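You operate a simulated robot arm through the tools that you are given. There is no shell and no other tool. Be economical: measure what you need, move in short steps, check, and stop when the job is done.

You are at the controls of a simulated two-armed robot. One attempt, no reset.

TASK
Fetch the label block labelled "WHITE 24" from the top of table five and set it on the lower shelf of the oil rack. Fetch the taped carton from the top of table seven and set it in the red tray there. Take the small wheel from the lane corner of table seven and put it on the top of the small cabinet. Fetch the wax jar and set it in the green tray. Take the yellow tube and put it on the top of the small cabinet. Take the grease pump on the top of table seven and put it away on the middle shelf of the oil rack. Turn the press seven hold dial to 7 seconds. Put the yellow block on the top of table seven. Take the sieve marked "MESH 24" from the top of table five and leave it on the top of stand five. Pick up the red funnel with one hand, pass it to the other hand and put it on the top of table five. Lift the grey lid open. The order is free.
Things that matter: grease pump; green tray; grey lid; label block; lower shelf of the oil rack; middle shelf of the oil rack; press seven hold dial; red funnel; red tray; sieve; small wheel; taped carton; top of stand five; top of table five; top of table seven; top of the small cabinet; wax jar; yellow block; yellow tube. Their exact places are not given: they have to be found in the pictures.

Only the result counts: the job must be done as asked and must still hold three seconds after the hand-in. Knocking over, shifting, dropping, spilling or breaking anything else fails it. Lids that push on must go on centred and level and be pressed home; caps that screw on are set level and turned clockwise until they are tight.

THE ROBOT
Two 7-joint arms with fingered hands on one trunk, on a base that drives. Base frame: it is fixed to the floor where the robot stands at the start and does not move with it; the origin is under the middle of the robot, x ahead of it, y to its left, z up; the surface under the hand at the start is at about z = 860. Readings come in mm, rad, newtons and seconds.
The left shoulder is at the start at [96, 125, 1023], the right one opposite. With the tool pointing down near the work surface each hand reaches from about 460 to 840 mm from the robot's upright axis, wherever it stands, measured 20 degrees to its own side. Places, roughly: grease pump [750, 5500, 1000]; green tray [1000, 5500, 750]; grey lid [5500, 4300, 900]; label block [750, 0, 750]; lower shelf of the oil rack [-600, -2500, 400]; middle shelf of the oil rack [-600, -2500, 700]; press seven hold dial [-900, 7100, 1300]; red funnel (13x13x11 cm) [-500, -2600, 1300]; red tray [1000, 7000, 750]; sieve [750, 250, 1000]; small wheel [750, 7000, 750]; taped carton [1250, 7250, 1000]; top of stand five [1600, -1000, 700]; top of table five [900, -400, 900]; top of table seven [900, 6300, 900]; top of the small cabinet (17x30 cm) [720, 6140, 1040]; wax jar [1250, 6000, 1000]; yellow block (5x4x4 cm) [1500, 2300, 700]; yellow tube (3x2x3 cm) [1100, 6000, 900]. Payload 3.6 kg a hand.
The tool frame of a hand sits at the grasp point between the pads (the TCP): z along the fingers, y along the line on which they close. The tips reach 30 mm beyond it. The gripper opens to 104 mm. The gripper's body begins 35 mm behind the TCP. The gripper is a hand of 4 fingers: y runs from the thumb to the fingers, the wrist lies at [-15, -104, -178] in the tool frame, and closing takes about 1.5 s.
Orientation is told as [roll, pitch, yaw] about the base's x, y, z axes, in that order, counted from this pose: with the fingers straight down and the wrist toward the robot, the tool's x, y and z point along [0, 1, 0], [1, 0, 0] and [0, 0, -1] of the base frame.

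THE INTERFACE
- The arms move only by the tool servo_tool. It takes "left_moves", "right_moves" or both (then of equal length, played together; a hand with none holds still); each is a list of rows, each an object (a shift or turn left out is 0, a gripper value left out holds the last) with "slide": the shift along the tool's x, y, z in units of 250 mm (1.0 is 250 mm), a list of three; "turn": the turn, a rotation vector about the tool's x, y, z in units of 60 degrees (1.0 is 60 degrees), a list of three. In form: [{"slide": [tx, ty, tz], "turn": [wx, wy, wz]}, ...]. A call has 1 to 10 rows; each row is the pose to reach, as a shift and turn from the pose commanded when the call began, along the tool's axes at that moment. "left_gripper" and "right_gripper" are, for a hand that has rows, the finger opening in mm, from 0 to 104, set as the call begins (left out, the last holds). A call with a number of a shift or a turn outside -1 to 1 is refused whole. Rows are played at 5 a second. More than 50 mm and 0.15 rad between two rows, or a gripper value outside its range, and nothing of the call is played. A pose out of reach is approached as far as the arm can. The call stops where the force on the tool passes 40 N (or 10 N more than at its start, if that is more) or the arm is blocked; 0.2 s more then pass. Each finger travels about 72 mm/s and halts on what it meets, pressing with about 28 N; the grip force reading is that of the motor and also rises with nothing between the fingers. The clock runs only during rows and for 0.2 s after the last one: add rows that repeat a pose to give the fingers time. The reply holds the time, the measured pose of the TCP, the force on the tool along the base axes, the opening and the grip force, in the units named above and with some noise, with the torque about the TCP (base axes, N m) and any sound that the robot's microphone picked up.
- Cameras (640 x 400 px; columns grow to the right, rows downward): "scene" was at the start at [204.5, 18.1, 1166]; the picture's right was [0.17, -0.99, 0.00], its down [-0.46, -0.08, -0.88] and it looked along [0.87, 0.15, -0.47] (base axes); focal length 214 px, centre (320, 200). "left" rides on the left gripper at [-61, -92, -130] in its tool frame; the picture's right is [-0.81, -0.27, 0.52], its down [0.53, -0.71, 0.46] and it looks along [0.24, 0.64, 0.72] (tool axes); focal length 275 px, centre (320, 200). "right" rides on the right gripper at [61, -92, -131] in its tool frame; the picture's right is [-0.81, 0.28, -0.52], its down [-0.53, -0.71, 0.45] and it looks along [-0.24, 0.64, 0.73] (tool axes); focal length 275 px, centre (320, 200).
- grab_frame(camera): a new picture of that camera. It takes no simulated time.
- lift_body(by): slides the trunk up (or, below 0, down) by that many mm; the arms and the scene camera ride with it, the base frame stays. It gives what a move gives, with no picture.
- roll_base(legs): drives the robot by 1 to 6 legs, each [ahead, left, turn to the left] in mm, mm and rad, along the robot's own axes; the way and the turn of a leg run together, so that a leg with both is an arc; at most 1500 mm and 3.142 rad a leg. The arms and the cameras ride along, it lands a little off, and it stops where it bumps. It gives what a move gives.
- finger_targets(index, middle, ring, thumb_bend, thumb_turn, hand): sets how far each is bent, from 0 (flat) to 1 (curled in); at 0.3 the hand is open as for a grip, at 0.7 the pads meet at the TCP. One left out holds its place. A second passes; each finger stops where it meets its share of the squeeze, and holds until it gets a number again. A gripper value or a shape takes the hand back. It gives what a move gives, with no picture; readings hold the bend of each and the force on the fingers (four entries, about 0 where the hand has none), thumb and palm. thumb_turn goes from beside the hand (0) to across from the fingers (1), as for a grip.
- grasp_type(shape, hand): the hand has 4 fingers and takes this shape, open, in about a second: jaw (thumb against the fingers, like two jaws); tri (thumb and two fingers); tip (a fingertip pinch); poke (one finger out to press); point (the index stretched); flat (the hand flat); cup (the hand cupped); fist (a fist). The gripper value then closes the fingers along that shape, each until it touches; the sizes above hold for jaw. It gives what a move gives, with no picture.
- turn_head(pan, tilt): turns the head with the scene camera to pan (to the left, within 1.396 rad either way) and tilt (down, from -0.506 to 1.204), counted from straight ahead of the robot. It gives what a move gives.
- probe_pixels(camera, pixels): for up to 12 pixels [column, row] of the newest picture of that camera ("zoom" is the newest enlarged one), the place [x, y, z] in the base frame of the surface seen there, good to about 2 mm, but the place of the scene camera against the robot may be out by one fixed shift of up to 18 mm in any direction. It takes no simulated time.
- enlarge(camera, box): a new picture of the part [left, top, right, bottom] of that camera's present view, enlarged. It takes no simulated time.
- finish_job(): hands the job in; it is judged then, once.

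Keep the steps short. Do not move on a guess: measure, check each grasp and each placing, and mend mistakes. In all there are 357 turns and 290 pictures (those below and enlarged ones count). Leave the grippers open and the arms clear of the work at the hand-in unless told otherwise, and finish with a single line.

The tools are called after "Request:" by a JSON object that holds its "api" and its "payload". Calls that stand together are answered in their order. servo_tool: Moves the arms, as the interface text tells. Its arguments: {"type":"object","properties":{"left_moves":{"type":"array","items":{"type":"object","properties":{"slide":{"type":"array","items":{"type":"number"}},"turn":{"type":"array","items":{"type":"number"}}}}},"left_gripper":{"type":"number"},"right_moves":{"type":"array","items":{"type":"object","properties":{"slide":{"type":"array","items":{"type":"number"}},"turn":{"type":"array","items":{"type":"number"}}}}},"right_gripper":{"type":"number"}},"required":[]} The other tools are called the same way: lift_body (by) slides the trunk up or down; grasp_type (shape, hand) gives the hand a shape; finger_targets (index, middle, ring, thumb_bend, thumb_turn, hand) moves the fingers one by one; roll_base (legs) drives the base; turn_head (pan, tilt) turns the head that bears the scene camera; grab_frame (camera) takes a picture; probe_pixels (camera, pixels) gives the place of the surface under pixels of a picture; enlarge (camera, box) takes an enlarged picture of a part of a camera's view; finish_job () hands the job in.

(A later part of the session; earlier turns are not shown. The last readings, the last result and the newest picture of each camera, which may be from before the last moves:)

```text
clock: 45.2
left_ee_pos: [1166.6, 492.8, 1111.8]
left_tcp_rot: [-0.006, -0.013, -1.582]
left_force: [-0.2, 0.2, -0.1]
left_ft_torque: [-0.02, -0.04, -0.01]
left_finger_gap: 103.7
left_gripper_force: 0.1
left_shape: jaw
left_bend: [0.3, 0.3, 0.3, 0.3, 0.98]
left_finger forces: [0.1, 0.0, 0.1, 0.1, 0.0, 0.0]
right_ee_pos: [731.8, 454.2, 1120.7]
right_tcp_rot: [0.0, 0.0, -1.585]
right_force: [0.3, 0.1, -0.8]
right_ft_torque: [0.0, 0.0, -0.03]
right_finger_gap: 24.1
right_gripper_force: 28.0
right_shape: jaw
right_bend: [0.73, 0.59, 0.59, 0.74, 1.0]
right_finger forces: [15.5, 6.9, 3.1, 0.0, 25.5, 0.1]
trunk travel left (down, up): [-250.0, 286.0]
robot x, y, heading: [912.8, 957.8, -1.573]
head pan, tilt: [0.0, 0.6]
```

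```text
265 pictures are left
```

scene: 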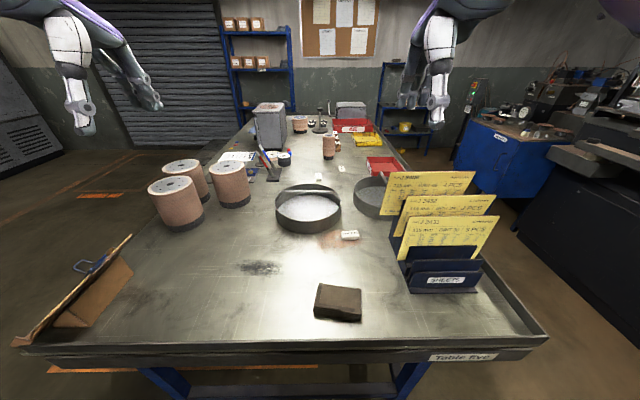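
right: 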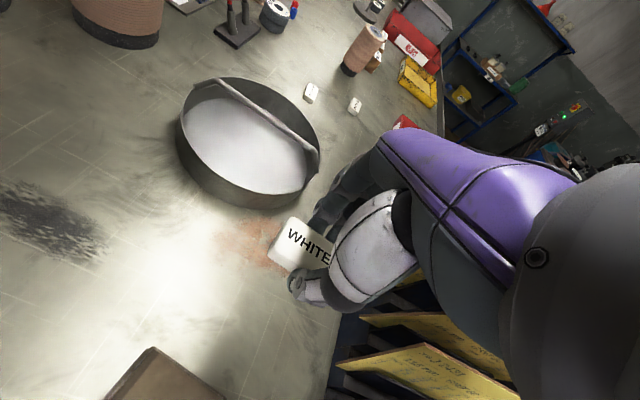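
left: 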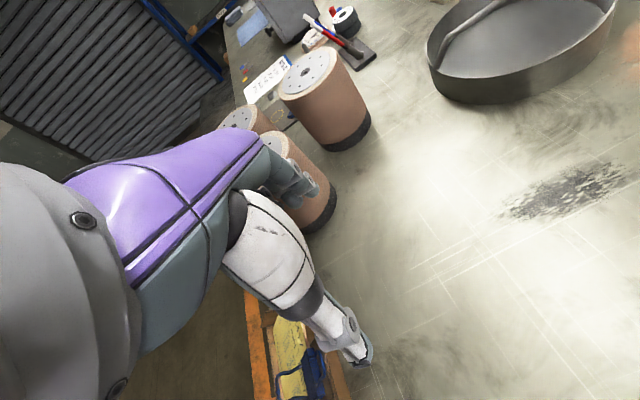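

The block is held. For the sieve I raise the trunk a bit and strafe right 110 mm so the left hand lines up.

Request:
{"api": "lift_body", "payload": {"by": 90}}

Request:
{"api": "roll_base", "payload": {"legs": [[0, -110, 0]]}}

Request:
{"api": "grab_frame", "payload": {"camera": "left"}}

```text
clock: 46.5
left_ee_pos: [1165.9, 493.7, 1201.0]
left_tcp_rot: [-0.004, -0.015, -1.582]
left_force: [0.1, 0.1, 0.2]
left_ft_torque: [-0.04, -0.01, 0.0]
left_finger_gap: 103.8
left_gripper_force: 0.1
left_shape: jaw
left_bend: [0.3, 0.3, 0.3, 0.3, 0.98]
left_finger forces: [0.1, 0.0, 0.0, 0.0, 0.1, 0.0]
right_ee_pos: [732.5, 453.1, 1212.2]
right_tcp_rot: [0.0, -0.001, -1.583]
right_force: [-0.4, 0.2, -0.9]
right_ft_torque: [0.0, 0.02, 0.0]
right_finger_gap: 24.4
right_gripper_force: 28.1
right_shape: jaw
right_bend: [0.73, 0.59, 0.59, 0.74, 1.0]
right_finger forces: [15.6, 6.9, 3.2, 0.0, 25.6, 0.0]
trunk travel left (down, up): [-340.0, 196.0]
robot x, y, heading: [909.4, 958.8, -1.573]
head pan, tilt: [0.0, 0.6]
```

```text
clock: 48.1
left_ee_pos: [1055.9, 493.5, 1201.6]
left_tcp_rot: [-0.006, -0.014, -1.582]
left_force: [-0.3, 0.2, -0.3]
left_ft_torque: [0.02, -0.04, 0.04]
left_finger_gap: 104.0
left_gripper_force: 0.1
left_shape: jaw
left_bend: [0.3, 0.3, 0.3, 0.3, 0.98]
left_finger forces: [0.1, 0.1, 0.0, 0.0, 0.0, 0.1]
right_ee_pos: [621.4, 453.8, 1212.0]
right_tcp_rot: [0.0, -0.001, -1.583]
right_force: [0.0, 0.2, -0.5]
right_ft_torque: [-0.03, -0.01, 0.0]
right_finger_gap: 24.3
right_gripper_force: 28.2
right_shape: jaw
right_bend: [0.73, 0.59, 0.59, 0.74, 1.0]
right_finger forces: [15.5, 6.9, 3.1, 0.1, 25.6, 0.0]
trunk travel left (down, up): [-340.0, 196.0]
robot x, y, heading: [797.3, 954.6, -1.574]
head pan, tilt: [0.0, 0.6]
```

```text
264 pictures are left
```

left: 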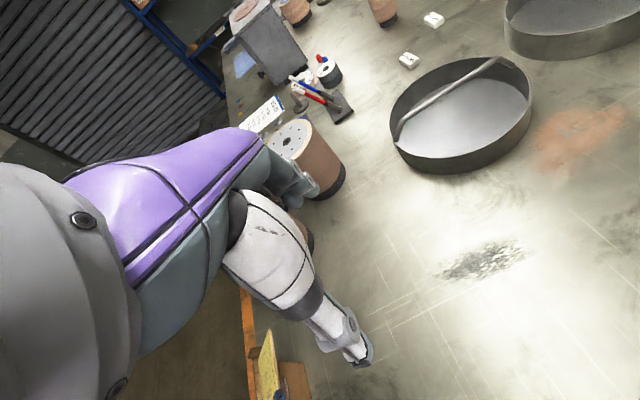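

Request:
{"api": "servo_tool", "payload": {"left_moves": [{"slide": [-0.13, 0.13, 0]}, {"slide": [-0.26, 0.26, 0]}, {"slide": [-0.4, 0.4, 0]}, {"slide": [-0.53, 0.53, 0]}, {"slide": [-0.66, 0.66, 0]}, {"slide": [-0.8, 0.8, 0]}, {"slide": [-0.8, 0.8, 0]}], "left_gripper": 60}}

Request:
{"api": "grab_frame", "payload": {"camera": "left"}}

```text
clock: 49.7
left_ee_pos: [853.4, 297.8, 1206.5]
left_tcp_rot: [-0.006, -0.013, -1.583]
left_force: [1.0, 0.7, 0.1]
left_ft_torque: [0.0, 0.03, 0.02]
left_finger_gap: 60.4
left_gripper_force: 0.0
left_shape: jaw
left_bend: [0.74, 0.41, 0.38, 0.66, 1.0]
left_finger forces: [0.0, 0.0, 0.0, 0.1, 0.1, 0.1]
right_ee_pos: [623.4, 453.6, 1212.6]
right_tcp_rot: [0.0, -0.001, -1.582]
right_force: [0.6, -0.5, -0.3]
right_ft_torque: [-0.02, 0.01, 0.0]
right_finger_gap: 24.3
right_gripper_force: 28.7
right_shape: jaw
right_bend: [0.73, 0.59, 0.59, 0.74, 1.0]
right_finger forces: [15.5, 7.0, 3.2, 0.0, 25.5, 0.0]
trunk travel left (down, up): [-340.0, 196.0]
robot x, y, heading: [797.1, 958.9, -1.571]
head pan, tilt: [0.0, 0.6]
```

```text
263 pictures are left
```

left: 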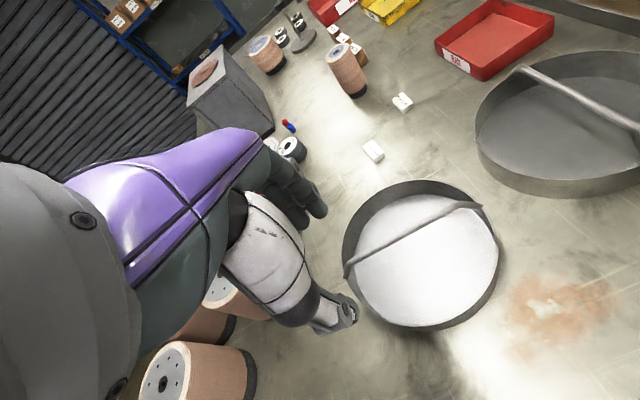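

Request:
{"api": "probe_pixels", "payload": {"camera": "left", "pixels": [[352, 270], [375, 255], [400, 241], [420, 231], [440, 221], [470, 207]]}}

```text
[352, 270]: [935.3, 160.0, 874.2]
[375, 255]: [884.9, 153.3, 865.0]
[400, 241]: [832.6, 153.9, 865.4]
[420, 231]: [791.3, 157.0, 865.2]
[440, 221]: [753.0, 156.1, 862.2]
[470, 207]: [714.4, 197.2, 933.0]
```

Request:
{"api": "enlarge", "payload": {"camera": "left", "box": [335, 190, 495, 290]}}

```text
4.00 times, centred on (415, 240) of left
```

zoom: 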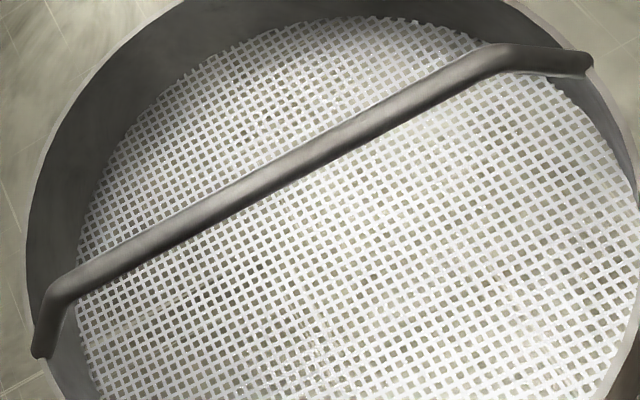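

Request:
{"api": "probe_pixels", "payload": {"camera": "zoom", "pixels": [[100, 268], [180, 220], [260, 180], [340, 135], [400, 103], [460, 67]]}}

```text
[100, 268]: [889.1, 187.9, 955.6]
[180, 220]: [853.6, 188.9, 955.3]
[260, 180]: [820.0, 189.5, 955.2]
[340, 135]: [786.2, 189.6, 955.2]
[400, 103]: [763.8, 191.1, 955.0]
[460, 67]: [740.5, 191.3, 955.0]
```

Handle centre ≈ (808, 189, 950). Move above it, then down.

Request:
{"api": "servo_tool", "payload": {"left_moves": [{"slide": [-0.06, 0.145, 0.04]}, {"slide": [-0.12, 0.29, 0.1]}, {"slide": [-0.18, 0.436, 0.2]}, {"slide": [-0.18, 0.436, 0.38]}, {"slide": [-0.18, 0.436, 0.56]}, {"slide": [-0.18, 0.436, 0.74]}, {"slide": [-0.18, 0.436, 0.8]}, {"slide": [-0.18, 0.436, 0.8]}]}}

Request:
{"api": "grab_frame", "payload": {"camera": "left"}}

```text
clock: 51.5
left_ee_pos: [809.6, 196.1, 1006.6]
left_tcp_rot: [-0.005, -0.015, -1.582]
left_force: [-0.3, -1.0, 0.1]
left_ft_torque: [-0.03, 0.04, 0.01]
left_finger_gap: 60.1
left_gripper_force: 0.1
left_shape: jaw
left_bend: [0.74, 0.41, 0.38, 0.66, 1.0]
left_finger forces: [0.0, 0.0, 0.0, 0.0, 0.1, 0.1]
left hand out of reach, approached as far as the arm can: row 2, 3, 4, 5, 6, 7, 8
right_ee_pos: [621.7, 454.7, 1212.7]
right_tcp_rot: [-0.001, 0.001, -1.583]
right_force: [-0.5, 0.6, -0.6]
right_ft_torque: [0.02, 0.01, 0.0]
right_finger_gap: 24.3
right_gripper_force: 27.9
right_shape: jaw
right_bend: [0.73, 0.59, 0.59, 0.74, 1.0]
right_finger forces: [15.6, 6.9, 3.2, 0.0, 25.7, 0.0]
trunk travel left (down, up): [-340.0, 196.0]
robot x, y, heading: [797.9, 961.3, -1.575]
head pan, tilt: [0.0, 0.6]
```

```text
261 pictures are left
```

left: 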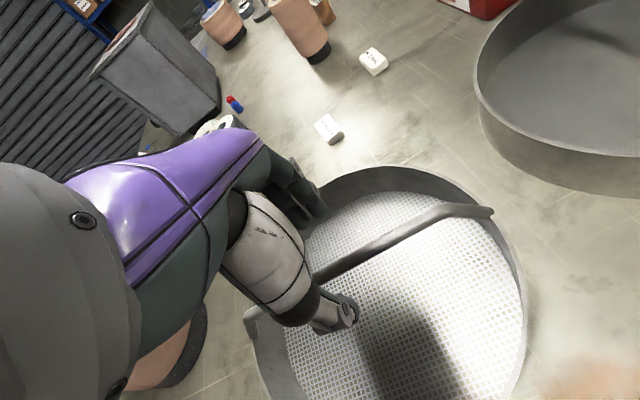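

Slightly short of reach (y 196 against 189). I'll inch the base forward 10 mm, then lower the trunk onto the handle.

Request:
{"api": "roll_base", "payload": {"legs": [[10, 0, 0]]}}

Request:
{"api": "lift_body", "payload": {"by": -57}}

Request:
{"api": "grab_frame", "payload": {"camera": "left"}}

```text
clock: 52.3
left_ee_pos: [809.4, 185.8, 1008.1]
left_tcp_rot: [-0.005, -0.016, -1.582]
left_force: [-0.1, 0.7, -0.3]
left_ft_torque: [0.02, -0.03, -0.02]
left_finger_gap: 60.2
left_gripper_force: 0.2
left_shape: jaw
left_bend: [0.74, 0.41, 0.38, 0.66, 1.0]
left_finger forces: [0.1, 0.0, 0.1, 0.0, 0.1, 0.0]
right_ee_pos: [621.1, 444.8, 1212.3]
right_tcp_rot: [0.0, 0.0, -1.583]
right_force: [0.3, -0.3, 0.2]
right_ft_torque: [0.01, 0.04, 0.0]
right_finger_gap: 23.9
right_gripper_force: 28.1
right_shape: jaw
right_bend: [0.73, 0.59, 0.59, 0.74, 1.0]
right_finger forces: [15.6, 6.9, 3.2, 0.1, 25.6, 0.0]
trunk travel left (down, up): [-340.0, 196.0]
robot x, y, heading: [796.0, 951.9, -1.571]
head pan, tilt: [0.0, 0.6]
```

```text
clock: 53.2
left_ee_pos: [810.4, 186.2, 949.9]
left_tcp_rot: [-0.005, -0.015, -1.582]
left_force: [-0.7, 0.3, -0.4]
left_ft_torque: [0.01, 0.01, 0.0]
left_finger_gap: 60.1
left_gripper_force: 0.0
left_shape: jaw
left_bend: [0.74, 0.41, 0.38, 0.66, 1.0]
left_finger forces: [0.0, 0.1, 0.0, 0.0, 0.0, 0.1]
right_ee_pos: [622.2, 444.8, 1155.7]
right_tcp_rot: [0.001, -0.001, -1.583]
right_force: [0.8, 0.4, 0.3]
right_ft_torque: [-0.04, -0.02, 0.0]
right_finger_gap: 24.2
right_gripper_force: 27.7
right_shape: jaw
right_bend: [0.73, 0.59, 0.59, 0.74, 1.0]
right_finger forces: [15.7, 6.8, 3.1, 0.0, 25.6, 0.0]
trunk travel left (down, up): [-283.0, 253.0]
robot x, y, heading: [799.4, 945.4, -1.574]
head pan, tilt: [0.0, 0.6]
```

```text
260 pictures are left
```

left: 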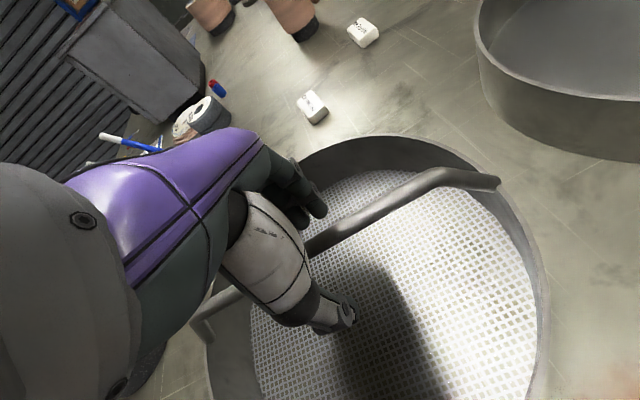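

The handle lies between thumb and fingers. Close the left hand on it.

Request:
{"api": "servo_tool", "payload": {"left_moves": [{"slide": [0, 0, 0]}, {"slide": [0, 0, 0]}, {"slide": [0, 0, 0]}, {"slide": [0, 0, 0]}, {"slide": [0, 0, 0]}, {"slide": [0, 0, 0]}, {"slide": [0, 0, 0]}, {"slide": [0, 0, 0]}], "left_gripper": 0}}

Request:
{"api": "lift_body", "payload": {"by": 60}}

Request:
{"api": "grab_frame", "payload": {"camera": "left"}}

```text
clock: 55.0
left_ee_pos: [810.4, 185.3, 948.8]
left_tcp_rot: [-0.005, -0.013, -1.582]
left_force: [0.4, -0.1, -0.8]
left_ft_torque: [-0.02, 0.0, 0.02]
left_finger_gap: 0.0
left_gripper_force: 27.8
left_shape: jaw
left_bend: [0.7, 0.7, 0.7, 0.73, 1.0]
left_finger forces: [3.9, 0.0, 0.1, 0.1, 2.7, 0.0]
right_ee_pos: [620.7, 444.1, 1155.8]
right_tcp_rot: [-0.001, 0.001, -1.583]
right_force: [-0.1, -0.1, -1.1]
right_ft_torque: [-0.02, -0.01, 0.02]
right_finger_gap: 24.1
right_gripper_force: 28.0
right_shape: jaw
right_bend: [0.73, 0.59, 0.59, 0.74, 1.0]
right_finger forces: [15.7, 6.9, 3.3, 0.0, 25.6, 0.0]
trunk travel left (down, up): [-283.0, 253.0]
robot x, y, heading: [796.8, 948.3, -1.58]
head pan, tilt: [0.0, 0.6]
```

```text
clock: 56.0
left_ee_pos: [810.5, 184.6, 1007.6]
left_tcp_rot: [-0.004, -0.015, -1.583]
left_force: [-0.7, 0.5, -3.5]
left_ft_torque: [0.01, 0.03, 0.01]
left_finger_gap: 0.0
left_gripper_force: 28.2
left_shape: jaw
left_bend: [0.7, 0.7, 0.7, 0.73, 1.0]
left_finger forces: [3.8, 0.0, 1.7, 0.1, 2.9, 0.0]
right_ee_pos: [620.9, 444.0, 1215.5]
right_tcp_rot: [0.001, 0.001, -1.584]
right_force: [0.9, 0.5, -0.6]
right_ft_torque: [0.03, 0.01, -0.03]
right_finger_gap: 24.3
right_gripper_force: 27.8
right_shape: jaw
right_bend: [0.73, 0.59, 0.59, 0.74, 1.0]
right_finger forces: [15.6, 6.9, 3.2, 0.1, 25.6, 0.0]
trunk travel left (down, up): [-343.0, 193.0]
robot x, y, heading: [800.2, 947.7, -1.575]
head pan, tilt: [0.0, 0.6]
```

```text
259 pictures are left
```

left: 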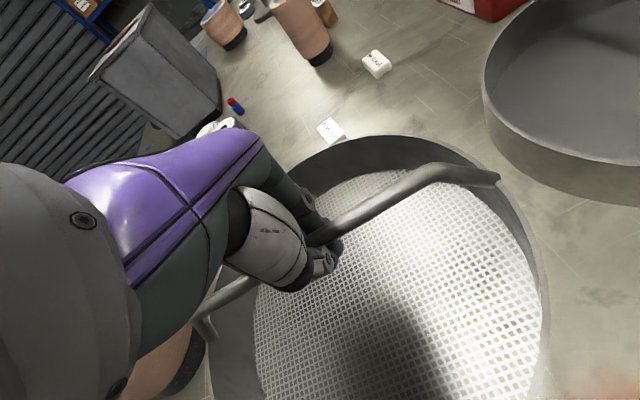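

The sieve hangs caged in the closed fingers and lifts with the hand (−3.5 N). I'll raise it more and retract, then look left for stand five.

Request:
{"api": "servo_tool", "payload": {"left_moves": [{"slide": [0, 0, -0.18]}, {"slide": [0, 0, -0.36]}, {"slide": [0.1, -0.15, -0.5]}, {"slide": [0.2, -0.3, -0.6]}, {"slide": [0.3, -0.45, -0.6]}, {"slide": [0.4, -0.6, -0.6]}, {"slide": [0.4, -0.6, -0.6]}]}}

Request:
{"api": "turn_head", "payload": {"pan": 0.75, "tilt": 0.4}}

Request:
{"api": "grab_frame", "payload": {"camera": "scene"}}

Request:
{"api": "grab_frame", "payload": {"camera": "left"}}

```text
refused: row 3 steps farther than a row can; nothing moved
```

```text
clock: 57.1
left_ee_pos: [810.3, 186.0, 1009.5]
left_tcp_rot: [-0.006, -0.016, -1.582]
left_force: [-0.3, 0.8, -3.0]
left_ft_torque: [0.01, 0.01, 0.0]
left_finger_gap: 0.1
left_gripper_force: 27.6
left_shape: jaw
left_bend: [0.7, 0.7, 0.7, 0.73, 1.0]
left_finger forces: [3.8, 0.1, 1.7, 0.0, 3.1, 0.1]
right_ee_pos: [621.9, 443.2, 1215.6]
right_tcp_rot: [0.0, 0.0, -1.582]
right_force: [-0.1, 0.3, -1.0]
right_ft_torque: [-0.02, 0.01, -0.04]
right_finger_gap: 24.0
right_gripper_force: 28.4
right_shape: jaw
right_bend: [0.73, 0.59, 0.59, 0.74, 1.0]
right_finger forces: [15.6, 6.8, 3.2, 0.0, 25.5, 0.0]
trunk travel left (down, up): [-343.0, 193.0]
robot x, y, heading: [802.7, 947.5, -1.571]
head pan, tilt: [0.75, 0.4]
```

```text
258 pictures are left
```

scene: 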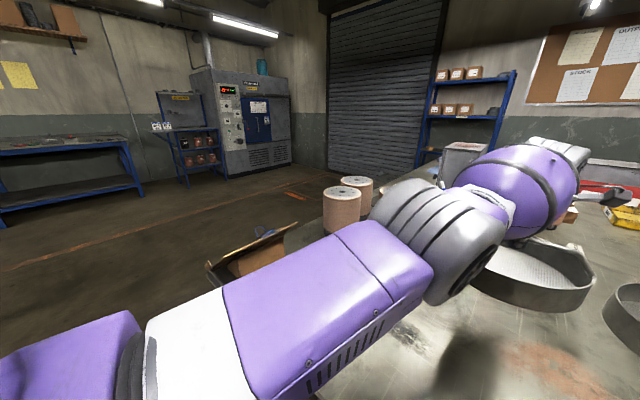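

```text
257 pictures are left
```

left: 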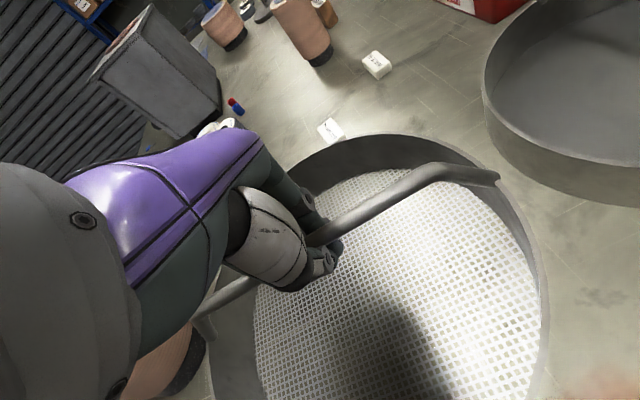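

Request:
{"api": "servo_tool", "payload": {"left_moves": [{"slide": [0, 0, -0.18]}, {"slide": [0, 0, -0.36]}, {"slide": [0.05, -0.08, -0.5]}, {"slide": [0.14, -0.22, -0.58]}, {"slide": [0.24, -0.38, -0.6]}, {"slide": [0.34, -0.54, -0.6]}, {"slide": [0.4, -0.68, -0.6]}, {"slide": [0.4, -0.68, -0.6]}]}}

Request:
{"api": "grab_frame", "payload": {"camera": "left"}}

Request:
{"api": "turn_head", "payload": {"pan": 0.1, "tilt": 0.2}}

Request:
{"api": "enlarge", "payload": {"camera": "scene", "box": [160, 60, 480, 260]}}

```text
clock: 58.9
left_ee_pos: [855.8, 224.9, 1178.7]
left_tcp_rot: [-0.005, -0.013, -1.581]
left_force: [-0.6, 0.3, -3.8]
left_ft_torque: [0.01, 0.03, -0.05]
left_finger_gap: 0.1
left_gripper_force: 28.3
left_shape: jaw
left_bend: [0.7, 0.7, 0.7, 0.73, 1.0]
left_finger forces: [3.8, 0.1, 1.6, 0.0, 3.0, 0.0]
left hand out of reach, approached as far as the arm can: row 1, 2, 3, 4, 5, 6, 7, 8
right_ee_pos: [620.9, 445.1, 1216.4]
right_tcp_rot: [-0.001, 0.0, -1.584]
right_force: [-0.1, -0.2, -0.3]
right_ft_torque: [-0.03, 0.01, -0.01]
right_finger_gap: 24.3
right_gripper_force: 28.0
right_shape: jaw
right_bend: [0.73, 0.59, 0.59, 0.74, 1.0]
right_finger forces: [15.7, 6.9, 3.1, 0.0, 25.6, 0.0]
trunk travel left (down, up): [-343.0, 193.0]
robot x, y, heading: [799.8, 950.7, -1.575]
head pan, tilt: [0.75, 0.4]
```

```text
256 pictures are left
```

left: 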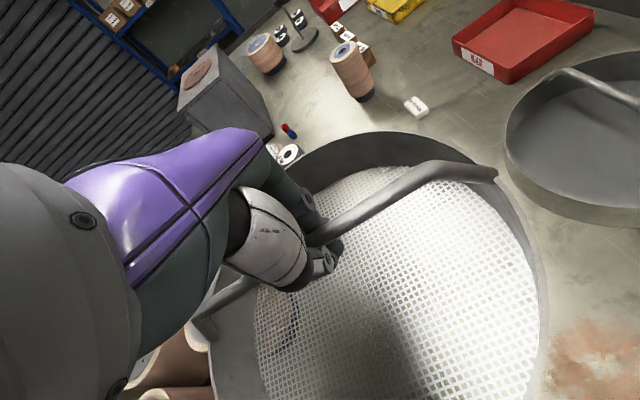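

```text
clock: 60.0
left_ee_pos: [856.6, 224.8, 1179.5]
left_tcp_rot: [-0.004, -0.011, -1.582]
left_force: [0.7, 0.3, -4.1]
left_ft_torque: [-0.03, 0.04, 0.04]
left_finger_gap: 0.0
left_gripper_force: 27.7
left_shape: jaw
left_bend: [0.7, 0.7, 0.7, 0.73, 1.0]
left_finger forces: [4.0, 0.1, 1.6, 0.0, 3.0, 0.0]
right_ee_pos: [621.8, 444.4, 1215.6]
right_tcp_rot: [0.0, 0.001, -1.584]
right_force: [-0.4, -0.6, -0.6]
right_ft_torque: [-0.04, -0.03, -0.06]
right_finger_gap: 23.9
right_gripper_force: 28.0
right_shape: jaw
right_bend: [0.73, 0.59, 0.59, 0.74, 1.0]
right_finger forces: [15.6, 6.9, 3.3, 0.1, 25.5, 0.0]
trunk travel left (down, up): [-343.0, 193.0]
robot x, y, heading: [800.4, 950.8, -1.582]
head pan, tilt: [0.099, 0.201]
```

```text
2.00 times, centred on (320, 160) of scene
```

zoom: 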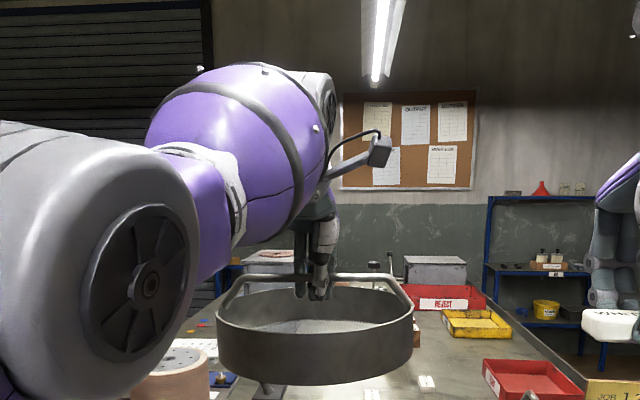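

Sieve held well. Retract it nearer to the robot before driving.

Request:
{"api": "servo_tool", "payload": {"left_moves": [{"slide": [0.05, -0.15, 0]}, {"slide": [0.1, -0.3, 0]}, {"slide": [0.15, -0.45, 0]}, {"slide": [0.2, -0.6, 0]}, {"slide": [0.25, -0.75, 0]}, {"slide": [0.3, -0.9, 0]}, {"slide": [0.3, -0.9, 0]}]}}

Request:
{"api": "roll_base", "payload": {"legs": [[-250, 0, 0], [0, 0, 1.57]]}}

Request:
{"api": "turn_head", "payload": {"pan": -0.5, "tilt": 0.35}}

Request:
{"api": "grab_frame", "payload": {"camera": "scene"}}

```text
clock: 61.6
left_ee_pos: [899.4, 279.8, 1289.1]
left_tcp_rot: [-0.006, -0.01, -1.582]
left_force: [-1.3, 0.5, -3.4]
left_ft_torque: [0.05, 0.1, -0.02]
left_finger_gap: 0.1
left_gripper_force: 28.1
left_shape: jaw
left_bend: [0.7, 0.7, 0.7, 0.73, 1.0]
left_finger forces: [3.4, 0.0, 3.8, 0.0, 3.7, 0.1]
left hand out of reach, approached as far as the arm can: row 1, 2, 3, 4, 5, 6, 7
right_ee_pos: [621.4, 441.9, 1214.7]
right_tcp_rot: [-0.001, 0.002, -1.583]
right_force: [-0.4, -0.2, -0.8]
right_ft_torque: [0.03, -0.03, 0.01]
right_finger_gap: 24.4
right_gripper_force: 28.5
right_shape: jaw
right_bend: [0.73, 0.59, 0.59, 0.74, 1.0]
right_finger forces: [15.6, 6.9, 3.2, 0.0, 25.7, 0.1]
trunk travel left (down, up): [-343.0, 193.0]
robot x, y, heading: [797.1, 947.5, -1.575]
head pan, tilt: [0.099, 0.201]
```

```text
clock: 67.2
left_ee_pos: [1466.9, 1301.9, 1288.7]
left_tcp_rot: [-0.006, -0.013, -0.012]
left_force: [0.0, 0.2, -3.5]
left_ft_torque: [-0.1, 0.04, 0.01]
left_finger_gap: 0.0
left_gripper_force: 27.9
left_shape: jaw
left_bend: [0.7, 0.7, 0.7, 0.73, 1.0]
left_finger forces: [2.9, 0.0, 2.5, 0.1, 3.1, 0.0]
right_ee_pos: [1303.9, 1023.3, 1215.8]
right_tcp_rot: [0.0, 0.002, -0.014]
right_force: [0.0, -0.6, -0.7]
right_ft_torque: [-0.01, 0.02, -0.01]
right_finger_gap: 24.0
right_gripper_force: 27.9
right_shape: jaw
right_bend: [0.73, 0.59, 0.59, 0.75, 1.0]
right_finger forces: [15.4, 6.9, 3.2, 0.1, 25.2, 0.0]
trunk travel left (down, up): [-343.0, 193.0]
robot x, y, heading: [799.4, 1199.2, -0.002]
head pan, tilt: [0.099, 0.201]
```

```text
clock: 68.2
left_ee_pos: [1465.2, 1302.3, 1290.0]
left_tcp_rot: [-0.006, -0.015, -0.014]
left_force: [0.7, 0.7, -3.9]
left_ft_torque: [-0.06, -0.01, 0.0]
left_finger_gap: 0.1
left_gripper_force: 28.0
left_shape: jaw
left_bend: [0.7, 0.7, 0.7, 0.73, 1.0]
left_finger forces: [3.0, 0.0, 2.4, 0.0, 3.2, 0.0]
right_ee_pos: [1303.1, 1023.7, 1215.7]
right_tcp_rot: [-0.001, 0.001, -0.013]
right_force: [-0.7, -0.1, -0.1]
right_ft_torque: [-0.01, -0.01, 0.01]
right_finger_gap: 24.0
right_gripper_force: 28.0
right_shape: jaw
right_bend: [0.73, 0.59, 0.59, 0.75, 1.0]
right_finger forces: [15.4, 6.8, 3.2, 0.0, 25.2, 0.0]
trunk travel left (down, up): [-343.0, 193.0]
robot x, y, heading: [800.2, 1202.7, -0.007]
head pan, tilt: [-0.499, 0.351]
```

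```text
254 pictures are left
```

scene: 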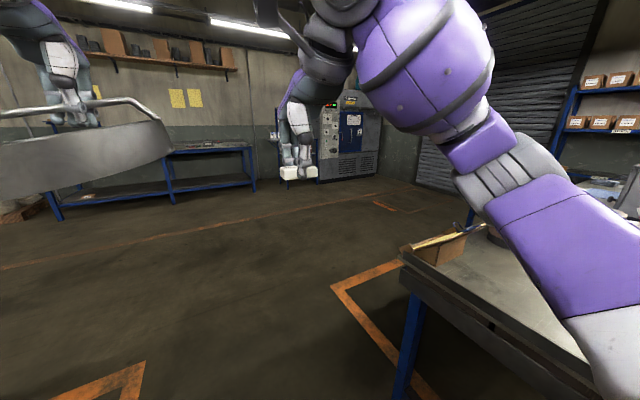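

Floor ahead is clear. Drive ahead 1100 mm, turn right to face along the far side of table five and look.

Request:
{"api": "roll_base", "payload": {"legs": [[1100, 0, 0], [0, 0, -1.57]]}}

Request:
{"api": "turn_head", "payload": {"pan": 0, "tilt": 0.5}}

Request:
{"api": "grab_frame", "payload": {"camera": "scene"}}

```text
clock: 77.8
left_ee_pos: [2002.3, 523.6, 1289.8]
left_tcp_rot: [-0.004, -0.014, -1.606]
left_force: [0.5, -0.5, -3.3]
left_ft_torque: [0.02, 0.07, 0.0]
left_finger_gap: 0.0
left_gripper_force: 28.2
left_shape: jaw
left_bend: [0.7, 0.7, 0.7, 0.73, 1.0]
left_finger forces: [2.5, 0.0, 2.2, 0.1, 2.5, 0.0]
right_ee_pos: [1726.6, 692.6, 1215.3]
right_tcp_rot: [0.001, -0.001, -1.607]
right_force: [-0.1, 0.3, 0.3]
right_ft_torque: [0.01, 0.0, 0.0]
right_finger_gap: 23.7
right_gripper_force: 27.7
right_shape: jaw
right_bend: [0.73, 0.59, 0.59, 0.75, 1.0]
right_finger forces: [15.1, 6.7, 3.1, 0.0, 25.1, 0.0]
trunk travel left (down, up): [-343.0, 193.0]
robot x, y, heading: [1914.8, 1194.2, -1.6]
head pan, tilt: [-0.499, 0.351]
```

```text
clock: 78.7
left_ee_pos: [2000.9, 524.6, 1288.7]
left_tcp_rot: [-0.006, -0.012, -1.604]
left_force: [0.2, -0.3, -4.7]
left_ft_torque: [0.01, 0.09, 0.04]
left_finger_gap: 0.0
left_gripper_force: 27.2
left_shape: jaw
left_bend: [0.7, 0.7, 0.7, 0.73, 1.0]
left_finger forces: [2.5, 0.0, 2.3, 0.0, 2.4, 0.0]
right_ee_pos: [1727.1, 692.7, 1216.2]
right_tcp_rot: [-0.001, 0.001, -1.607]
right_force: [0.1, 1.2, 0.6]
right_ft_torque: [-0.03, 0.0, -0.03]
right_finger_gap: 23.6
right_gripper_force: 28.4
right_shape: jaw
right_bend: [0.73, 0.59, 0.59, 0.75, 1.0]
right_finger forces: [15.2, 6.6, 3.2, 0.0, 25.1, 0.0]
trunk travel left (down, up): [-343.0, 193.0]
robot x, y, heading: [1913.4, 1196.0, -1.595]
head pan, tilt: [0.0, 0.499]
```

```text
253 pictures are left
```

scene: 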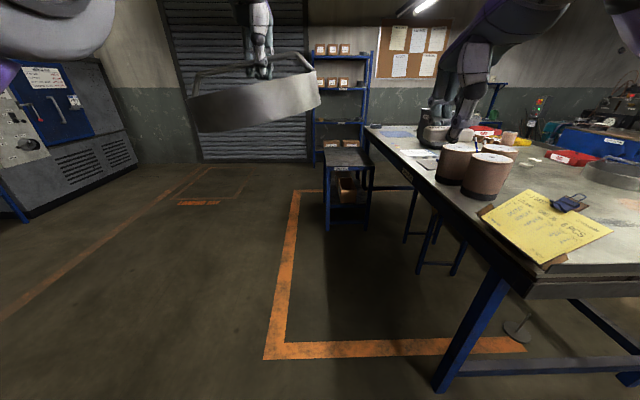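

A small blue stand is visible at (345,160). Zoom and probe it.

Request:
{"api": "enlarge", "payload": {"camera": "scene", "box": [290, 120, 410, 240]}}

Request:
{"api": "probe_pixels", "payload": {"camera": "scene", "pixels": [[327, 165], [362, 165], [345, 168], [330, 152], [362, 152], [327, 225], [390, 140], [500, 280], [420, 265], [300, 215], [200, 120]]}}

```text
3.33 times, centred on (350, 180) of scene
```

zoom: 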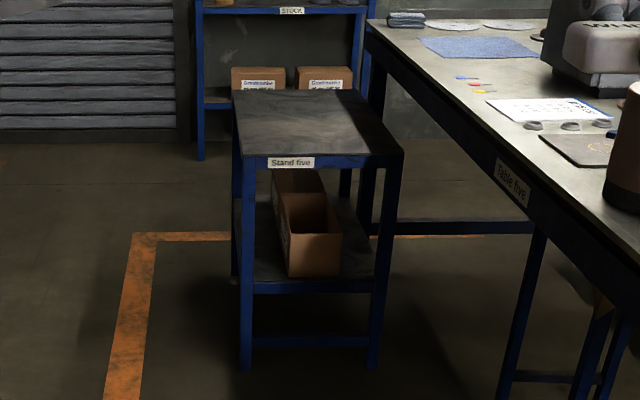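

```text
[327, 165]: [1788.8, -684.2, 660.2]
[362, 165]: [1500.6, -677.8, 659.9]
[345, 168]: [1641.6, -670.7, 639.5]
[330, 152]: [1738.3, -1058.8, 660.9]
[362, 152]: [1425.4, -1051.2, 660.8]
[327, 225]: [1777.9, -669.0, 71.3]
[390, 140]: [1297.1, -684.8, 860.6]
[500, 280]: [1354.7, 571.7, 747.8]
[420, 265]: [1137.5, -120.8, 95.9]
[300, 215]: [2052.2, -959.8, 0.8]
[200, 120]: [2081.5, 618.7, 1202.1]
```

Stand five's top is at z≈660, x about 1470–1790, front edge y≈−680, and empty. Drive toward it.

Request:
{"api": "roll_base", "payload": {"legs": [[0, 0, 0.025], [1200, -200, 0]]}}

Request:
{"api": "grab_frame", "payload": {"camera": "scene"}}

```text
clock: 85.2
left_ee_pos: [1803.9, -678.5, 1288.2]
left_tcp_rot: [-0.004, -0.013, -1.594]
left_force: [-0.3, -0.1, -4.0]
left_ft_torque: [0.0, 0.09, 0.02]
left_finger_gap: 0.2
left_gripper_force: 27.6
left_shape: jaw
left_bend: [0.7, 0.7, 0.7, 0.73, 1.0]
left_finger forces: [2.7, 0.1, 2.4, 0.0, 2.7, 0.0]
right_ee_pos: [1527.0, -513.2, 1215.4]
right_tcp_rot: [-0.001, 0.001, -1.595]
right_force: [0.2, 0.8, 0.0]
right_ft_torque: [-0.03, 0.02, -0.03]
right_finger_gap: 24.0
right_gripper_force: 28.3
right_shape: jaw
right_bend: [0.73, 0.59, 0.59, 0.75, 1.0]
right_finger forces: [15.2, 6.7, 3.2, 0.1, 25.1, 0.1]
trunk travel left (down, up): [-343.0, 193.0]
robot x, y, heading: [1708.1, -13.5, -1.585]
head pan, tilt: [0.0, 0.499]
```

```text
251 pictures are left
```

scene: 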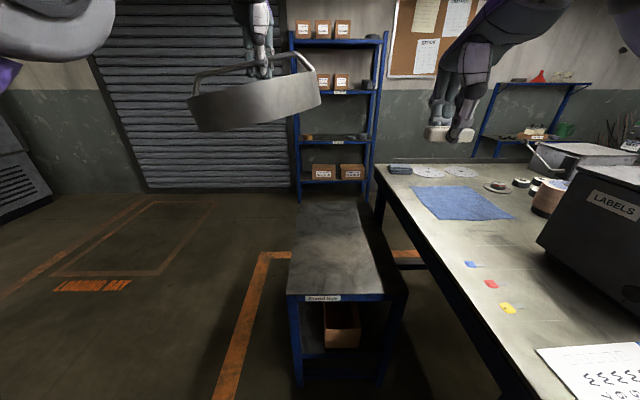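

Request:
{"api": "probe_pixels", "payload": {"camera": "scene", "pixels": [[291, 292], [380, 290], [396, 285], [340, 250], [300, 208], [355, 205], [500, 380], [450, 290], [400, 220]]}}

```text
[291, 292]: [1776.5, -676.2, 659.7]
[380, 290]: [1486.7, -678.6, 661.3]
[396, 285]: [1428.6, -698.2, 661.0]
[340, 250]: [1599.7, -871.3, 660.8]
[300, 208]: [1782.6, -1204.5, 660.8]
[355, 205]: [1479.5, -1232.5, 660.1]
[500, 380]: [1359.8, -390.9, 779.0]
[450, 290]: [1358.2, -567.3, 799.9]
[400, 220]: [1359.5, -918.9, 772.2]
```

Request:
{"api": "roll_base", "payload": {"legs": [[200, -25, 0.015]]}}

Request:
{"api": "lift_body", "payload": {"by": -250}}

Request:
{"api": "grab_frame", "payload": {"camera": "left"}}

```text
clock: 86.9
left_ee_pos: [1786.9, -879.9, 1287.9]
left_tcp_rot: [-0.005, -0.013, -1.58]
left_force: [0.2, -1.0, -3.6]
left_ft_torque: [0.0, 0.08, -0.04]
left_finger_gap: 0.0
left_gripper_force: 28.1
left_shape: jaw
left_bend: [0.7, 0.7, 0.7, 0.73, 1.0]
left_finger forces: [3.0, 0.0, 2.7, 0.1, 2.6, 0.0]
right_ee_pos: [1506.9, -719.1, 1215.5]
right_tcp_rot: [0.001, 0.0, -1.58]
right_force: [0.4, 0.7, 0.5]
right_ft_torque: [0.0, 0.01, 0.03]
right_finger_gap: 23.9
right_gripper_force: 27.2
right_shape: jaw
right_bend: [0.73, 0.59, 0.59, 0.75, 1.0]
right_finger forces: [15.3, 6.7, 3.2, 0.1, 25.2, 0.0]
trunk travel left (down, up): [-343.0, 193.0]
robot x, y, heading: [1684.6, -216.7, -1.571]
head pan, tilt: [0.0, 0.499]
```

```text
clock: 89.5
left_ee_pos: [1799.4, -960.2, 905.2]
left_tcp_rot: [-0.019, 0.206, -1.583]
left_force: [0.3, 0.3, -3.8]
left_ft_torque: [-0.04, 0.11, -0.01]
left_finger_gap: 0.1
left_gripper_force: 27.7
left_shape: jaw
left_bend: [0.7, 0.7, 0.7, 0.73, 1.0]
left_finger forces: [2.4, 0.1, 2.5, 0.1, 3.3, 0.0]
right_ee_pos: [1522.5, -709.9, 978.4]
right_tcp_rot: [-0.016, -0.019, -1.575]
right_force: [0.2, 0.3, -0.6]
right_ft_torque: [0.0, 0.02, -0.01]
right_finger_gap: 23.8
right_gripper_force: 28.6
right_shape: jaw
right_bend: [0.73, 0.59, 0.59, 0.75, 1.0]
right_finger forces: [15.3, 6.7, 3.2, 0.0, 25.2, 0.1]
trunk travel left (down, up): [-93.0, 443.0]
robot x, y, heading: [1682.3, -212.7, -1.577]
head pan, tilt: [0.0, 0.499]
```

```text
250 pictures are left
```

left: 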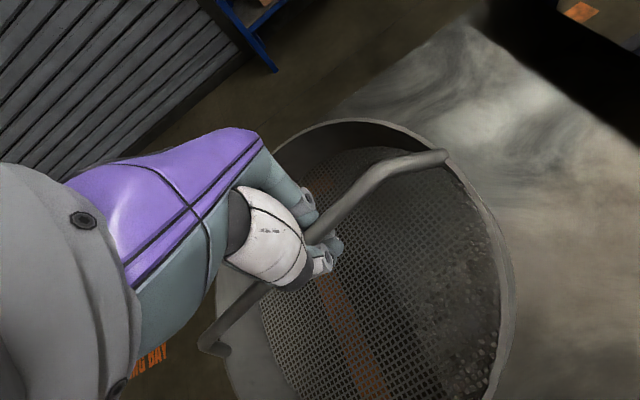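

The arm re-settled as the trunk dropped (left z 905, pitch 0.21). I'll level the sieve, bring it over the stand at about (1640,−830), and move the right hand aside.

Request:
{"api": "servo_tool", "payload": {"left_moves": [{"slide": [-0.106, -0.077, 0.057], "turn": [-0.033, 0, 0]}, {"slide": [-0.212, -0.153, 0.114], "turn": [-0.066, 0, 0]}, {"slide": [-0.318, -0.23, 0.17], "turn": [-0.1, 0, 0]}, {"slide": [-0.424, -0.307, 0.227], "turn": [-0.13, 0, 0]}, {"slide": [-0.53, -0.383, 0.284], "turn": [-0.165, 0, 0]}, {"slide": [-0.636, -0.46, 0.341], "turn": [-0.197, 0, 0]}, {"slide": [-0.636, -0.46, 0.341], "turn": [-0.197, 0, 0]}], "right_moves": [{"slide": [-0.1, -0.06, -0.06]}, {"slide": [-0.2, -0.12, -0.12]}, {"slide": [-0.3, -0.18, -0.18]}, {"slide": [-0.4, -0.24, -0.24]}, {"slide": [-0.4, -0.24, -0.24]}, {"slide": [-0.4, -0.24, -0.24]}, {"slide": [-0.4, -0.24, -0.24]}]}}

Request:
{"api": "grab_frame", "payload": {"camera": "scene"}}

```text
clock: 91.2
left_ee_pos: [1645.9, -966.5, 890.7]
left_tcp_rot: [-0.033, 0.012, -1.558]
left_force: [0.1, -0.5, -4.0]
left_ft_torque: [-0.02, 0.05, -0.11]
left_finger_gap: 0.0
left_gripper_force: 28.2
left_shape: jaw
left_bend: [0.7, 0.7, 0.7, 0.73, 1.0]
left_finger forces: [0.6, 0.1, 2.4, 0.0, 3.2, 0.0]
left hand out of reach, approached as far as the arm can: row 1, 2, 3, 4, 5, 6, 7
right_ee_pos: [1462.1, -686.7, 1011.0]
right_tcp_rot: [-0.048, -0.017, -1.511]
right_force: [-0.7, -0.2, -0.6]
right_ft_torque: [0.03, 0.0, -0.01]
right_finger_gap: 23.9
right_gripper_force: 27.6
right_shape: jaw
right_bend: [0.73, 0.59, 0.6, 0.75, 1.0]
right_finger forces: [15.2, 6.6, 3.2, 0.0, 25.2, 0.0]
right hand out of reach, approached as far as the arm can: row 3, 4, 5, 6, 7
trunk travel left (down, up): [-93.0, 443.0]
robot x, y, heading: [1683.2, -213.5, -1.546]
head pan, tilt: [0.0, 0.499]
stopped in row 7 (left hand): the arm was blocked; the commanded pose is now the measured one
```

```text
249 pictures are left
```

scene: 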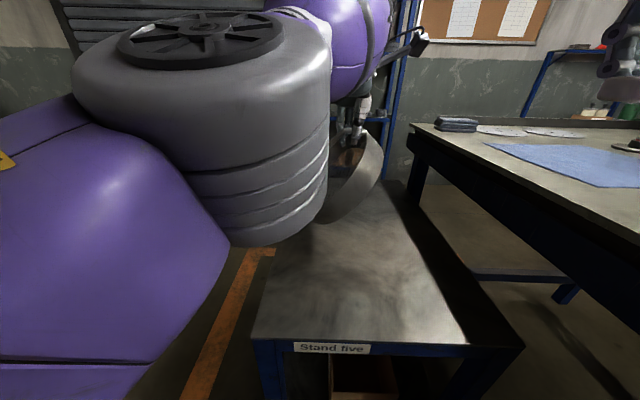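

The sieve is already over the stand at (1646,−966), within its edges, level. I'll lower it straight down from here.

Request:
{"api": "servo_tool", "payload": {"left_moves": [{"slide": [0, 0, 0.1]}, {"slide": [0, 0, 0.2]}, {"slide": [0, 0, 0.3]}, {"slide": [0, 0, 0.4]}, {"slide": [0, 0, 0.4]}]}}

Request:
{"api": "grab_frame", "payload": {"camera": "left"}}

```text
clock: 92.7
left_ee_pos: [1647.6, -994.4, 800.1]
left_tcp_rot: [-0.033, 0.011, -1.554]
left_force: [1.2, -0.2, -2.1]
left_ft_torque: [0.02, 0.0, 0.02]
left_finger_gap: 0.1
left_gripper_force: 27.6
left_shape: jaw
left_bend: [0.7, 0.7, 0.7, 0.73, 1.0]
left_finger forces: [1.8, 0.0, 0.1, 0.0, 2.0, 0.1]
left hand out of reach, approached as far as the arm can: row 1, 2, 3, 4, 5
right_ee_pos: [1466.1, -683.7, 1011.5]
right_tcp_rot: [-0.053, -0.02, -1.498]
right_force: [0.5, -0.3, -0.4]
right_ft_torque: [-0.02, -0.02, -0.03]
right_finger_gap: 23.6
right_gripper_force: 28.1
right_shape: jaw
right_bend: [0.73, 0.59, 0.6, 0.75, 1.0]
right_finger forces: [15.3, 6.7, 3.3, 0.0, 25.2, 0.0]
trunk travel left (down, up): [-93.0, 443.0]
robot x, y, heading: [1686.9, -218.8, -1.543]
head pan, tilt: [0.0, 0.499]
stopped in row 5 (left hand): the arm was blocked; the commanded pose is now the measured one
```

```text
248 pictures are left
```

left: 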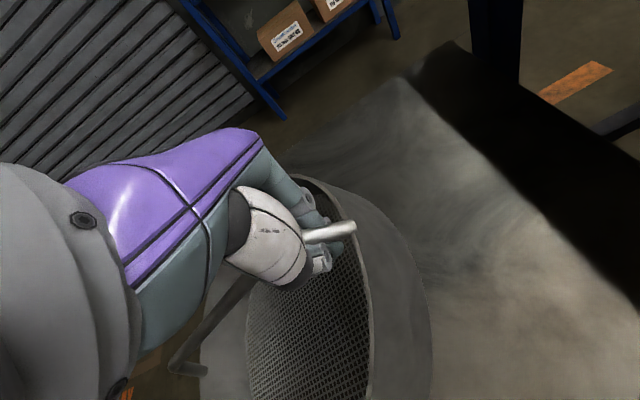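

The sieve has slid along the hand and hangs tilted toward +x. I'll raise the trunk 60 mm and look from the scene camera.

Request:
{"api": "lift_body", "payload": {"by": 60}}

Request:
{"api": "turn_head", "payload": {"pan": 0.1, "tilt": 0.7}}

Request:
{"api": "grab_frame", "payload": {"camera": "scene"}}

Request:
{"api": "grab_frame", "payload": {"camera": "left"}}

Request:
{"api": "grab_frame", "payload": {"camera": "right"}}

```text
clock: 93.7
left_ee_pos: [1622.5, -977.4, 898.1]
left_tcp_rot: [-0.011, -0.039, -1.56]
left_force: [-0.7, -0.5, -3.7]
left_ft_torque: [-0.02, 0.13, 0.01]
left_finger_gap: 0.0
left_gripper_force: 28.4
left_shape: jaw
left_bend: [0.7, 0.7, 0.7, 0.73, 1.0]
left_finger forces: [1.8, 0.0, 3.1, 0.0, 2.8, 0.0]
right_ee_pos: [1434.6, -682.4, 1064.9]
right_tcp_rot: [-0.027, -0.015, -1.515]
right_force: [0.7, -0.3, -1.0]
right_ft_torque: [-0.01, -0.01, 0.01]
right_finger_gap: 23.8
right_gripper_force: 27.9
right_shape: jaw
right_bend: [0.73, 0.59, 0.6, 0.75, 1.0]
right_finger forces: [15.4, 6.7, 3.2, 0.1, 25.2, 0.2]
trunk travel left (down, up): [-153.0, 383.0]
robot x, y, heading: [1681.7, -216.6, -1.549]
head pan, tilt: [0.0, 0.499]
```

```text
clock: 94.4
left_ee_pos: [1623.8, -977.6, 899.3]
left_tcp_rot: [-0.01, -0.042, -1.56]
left_force: [-0.2, 0.1, -3.7]
left_ft_torque: [-0.04, 0.05, 0.01]
left_finger_gap: 0.2
left_gripper_force: 27.9
left_shape: jaw
left_bend: [0.7, 0.7, 0.7, 0.73, 1.0]
left_finger forces: [2.1, 0.0, 2.0, 0.1, 3.6, 0.0]
right_ee_pos: [1436.1, -681.2, 1066.3]
right_tcp_rot: [-0.027, -0.017, -1.515]
right_force: [0.2, -1.0, -0.4]
right_ft_torque: [0.01, -0.01, 0.01]
right_finger_gap: 23.8
right_gripper_force: 28.4
right_shape: jaw
right_bend: [0.73, 0.59, 0.6, 0.75, 1.0]
right_finger forces: [15.5, 6.6, 3.2, 0.0, 25.2, 0.0]
trunk travel left (down, up): [-153.0, 383.0]
robot x, y, heading: [1683.4, -214.6, -1.553]
head pan, tilt: [0.099, 0.7]
```

```text
247 pictures are left
```

scene: 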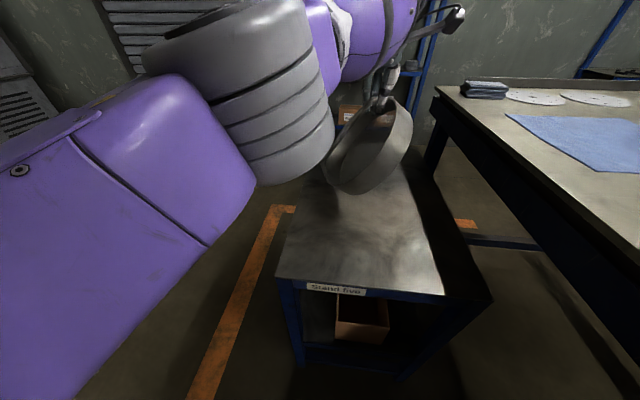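

```text
246 pictures are left
```

left: 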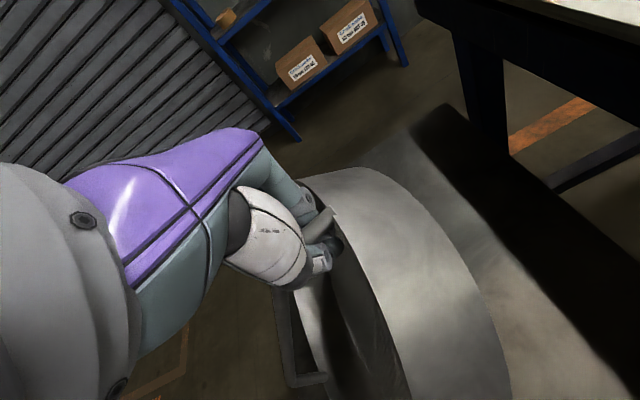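

```text
245 pictures are left
```

right: 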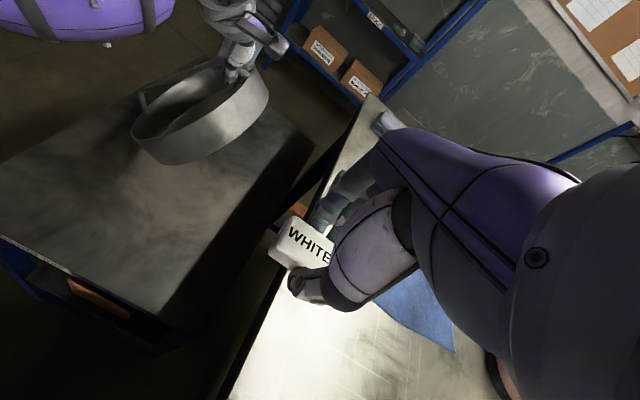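

The sieve hangs steeply, with the low side toward +x. I'll probe its lowest edge and its extent.

Request:
{"api": "probe_pixels", "payload": {"camera": "scene", "pixels": [[345, 193], [330, 165], [370, 195], [410, 145], [405, 110], [380, 105], [385, 75]]}}

Request:
{"api": "probe_pixels", "payload": {"camera": "right", "pixels": [[160, 165], [135, 140], [200, 160], [267, 95], [240, 70], [145, 90], [190, 120]]}}

```text
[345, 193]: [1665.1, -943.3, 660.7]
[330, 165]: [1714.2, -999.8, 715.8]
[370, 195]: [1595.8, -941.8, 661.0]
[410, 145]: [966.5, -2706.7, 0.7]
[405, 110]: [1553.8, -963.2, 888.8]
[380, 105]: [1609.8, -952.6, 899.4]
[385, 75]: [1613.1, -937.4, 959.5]
```

```text
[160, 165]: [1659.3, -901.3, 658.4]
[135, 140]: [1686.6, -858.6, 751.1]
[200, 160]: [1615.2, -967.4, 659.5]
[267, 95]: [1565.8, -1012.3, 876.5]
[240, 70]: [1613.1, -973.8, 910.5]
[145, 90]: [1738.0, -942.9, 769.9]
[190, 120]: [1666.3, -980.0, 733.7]
```

The low edge is about 45 mm above the stand top at x≈1730; the high edge is at x≈1560. I'll lower until the low edge touches, then swing the hand to −x while lowering so it lies flat.

Request:
{"api": "lift_body", "payload": {"by": -30}}

Request:
{"api": "grab_frame", "payload": {"camera": "scene"}}

```text
clock: 95.1
left_ee_pos: [1624.5, -976.9, 868.6]
left_tcp_rot: [-0.012, -0.04, -1.559]
left_force: [-0.4, -0.4, -3.5]
left_ft_torque: [-0.05, 0.05, 0.04]
left_finger_gap: 0.0
left_gripper_force: 27.6
left_shape: jaw
left_bend: [0.7, 0.7, 0.7, 0.73, 1.0]
left_finger forces: [1.6, 0.1, 0.8, 0.0, 2.6, 0.0]
right_ee_pos: [1436.6, -679.6, 1035.5]
right_tcp_rot: [-0.026, -0.018, -1.516]
right_force: [1.3, 0.5, 0.5]
right_ft_torque: [-0.01, 0.01, -0.01]
right_finger_gap: 23.9
right_gripper_force: 27.9
right_shape: jaw
right_bend: [0.73, 0.59, 0.6, 0.75, 1.0]
right_finger forces: [15.5, 6.7, 3.3, 0.1, 25.3, 0.0]
trunk travel left (down, up): [-123.0, 413.0]
robot x, y, heading: [1679.1, -215.4, -1.552]
head pan, tilt: [0.099, 0.7]
```

```text
244 pictures are left
```

scene: 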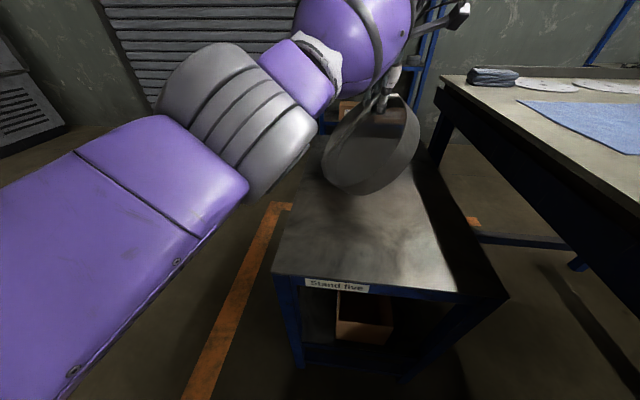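

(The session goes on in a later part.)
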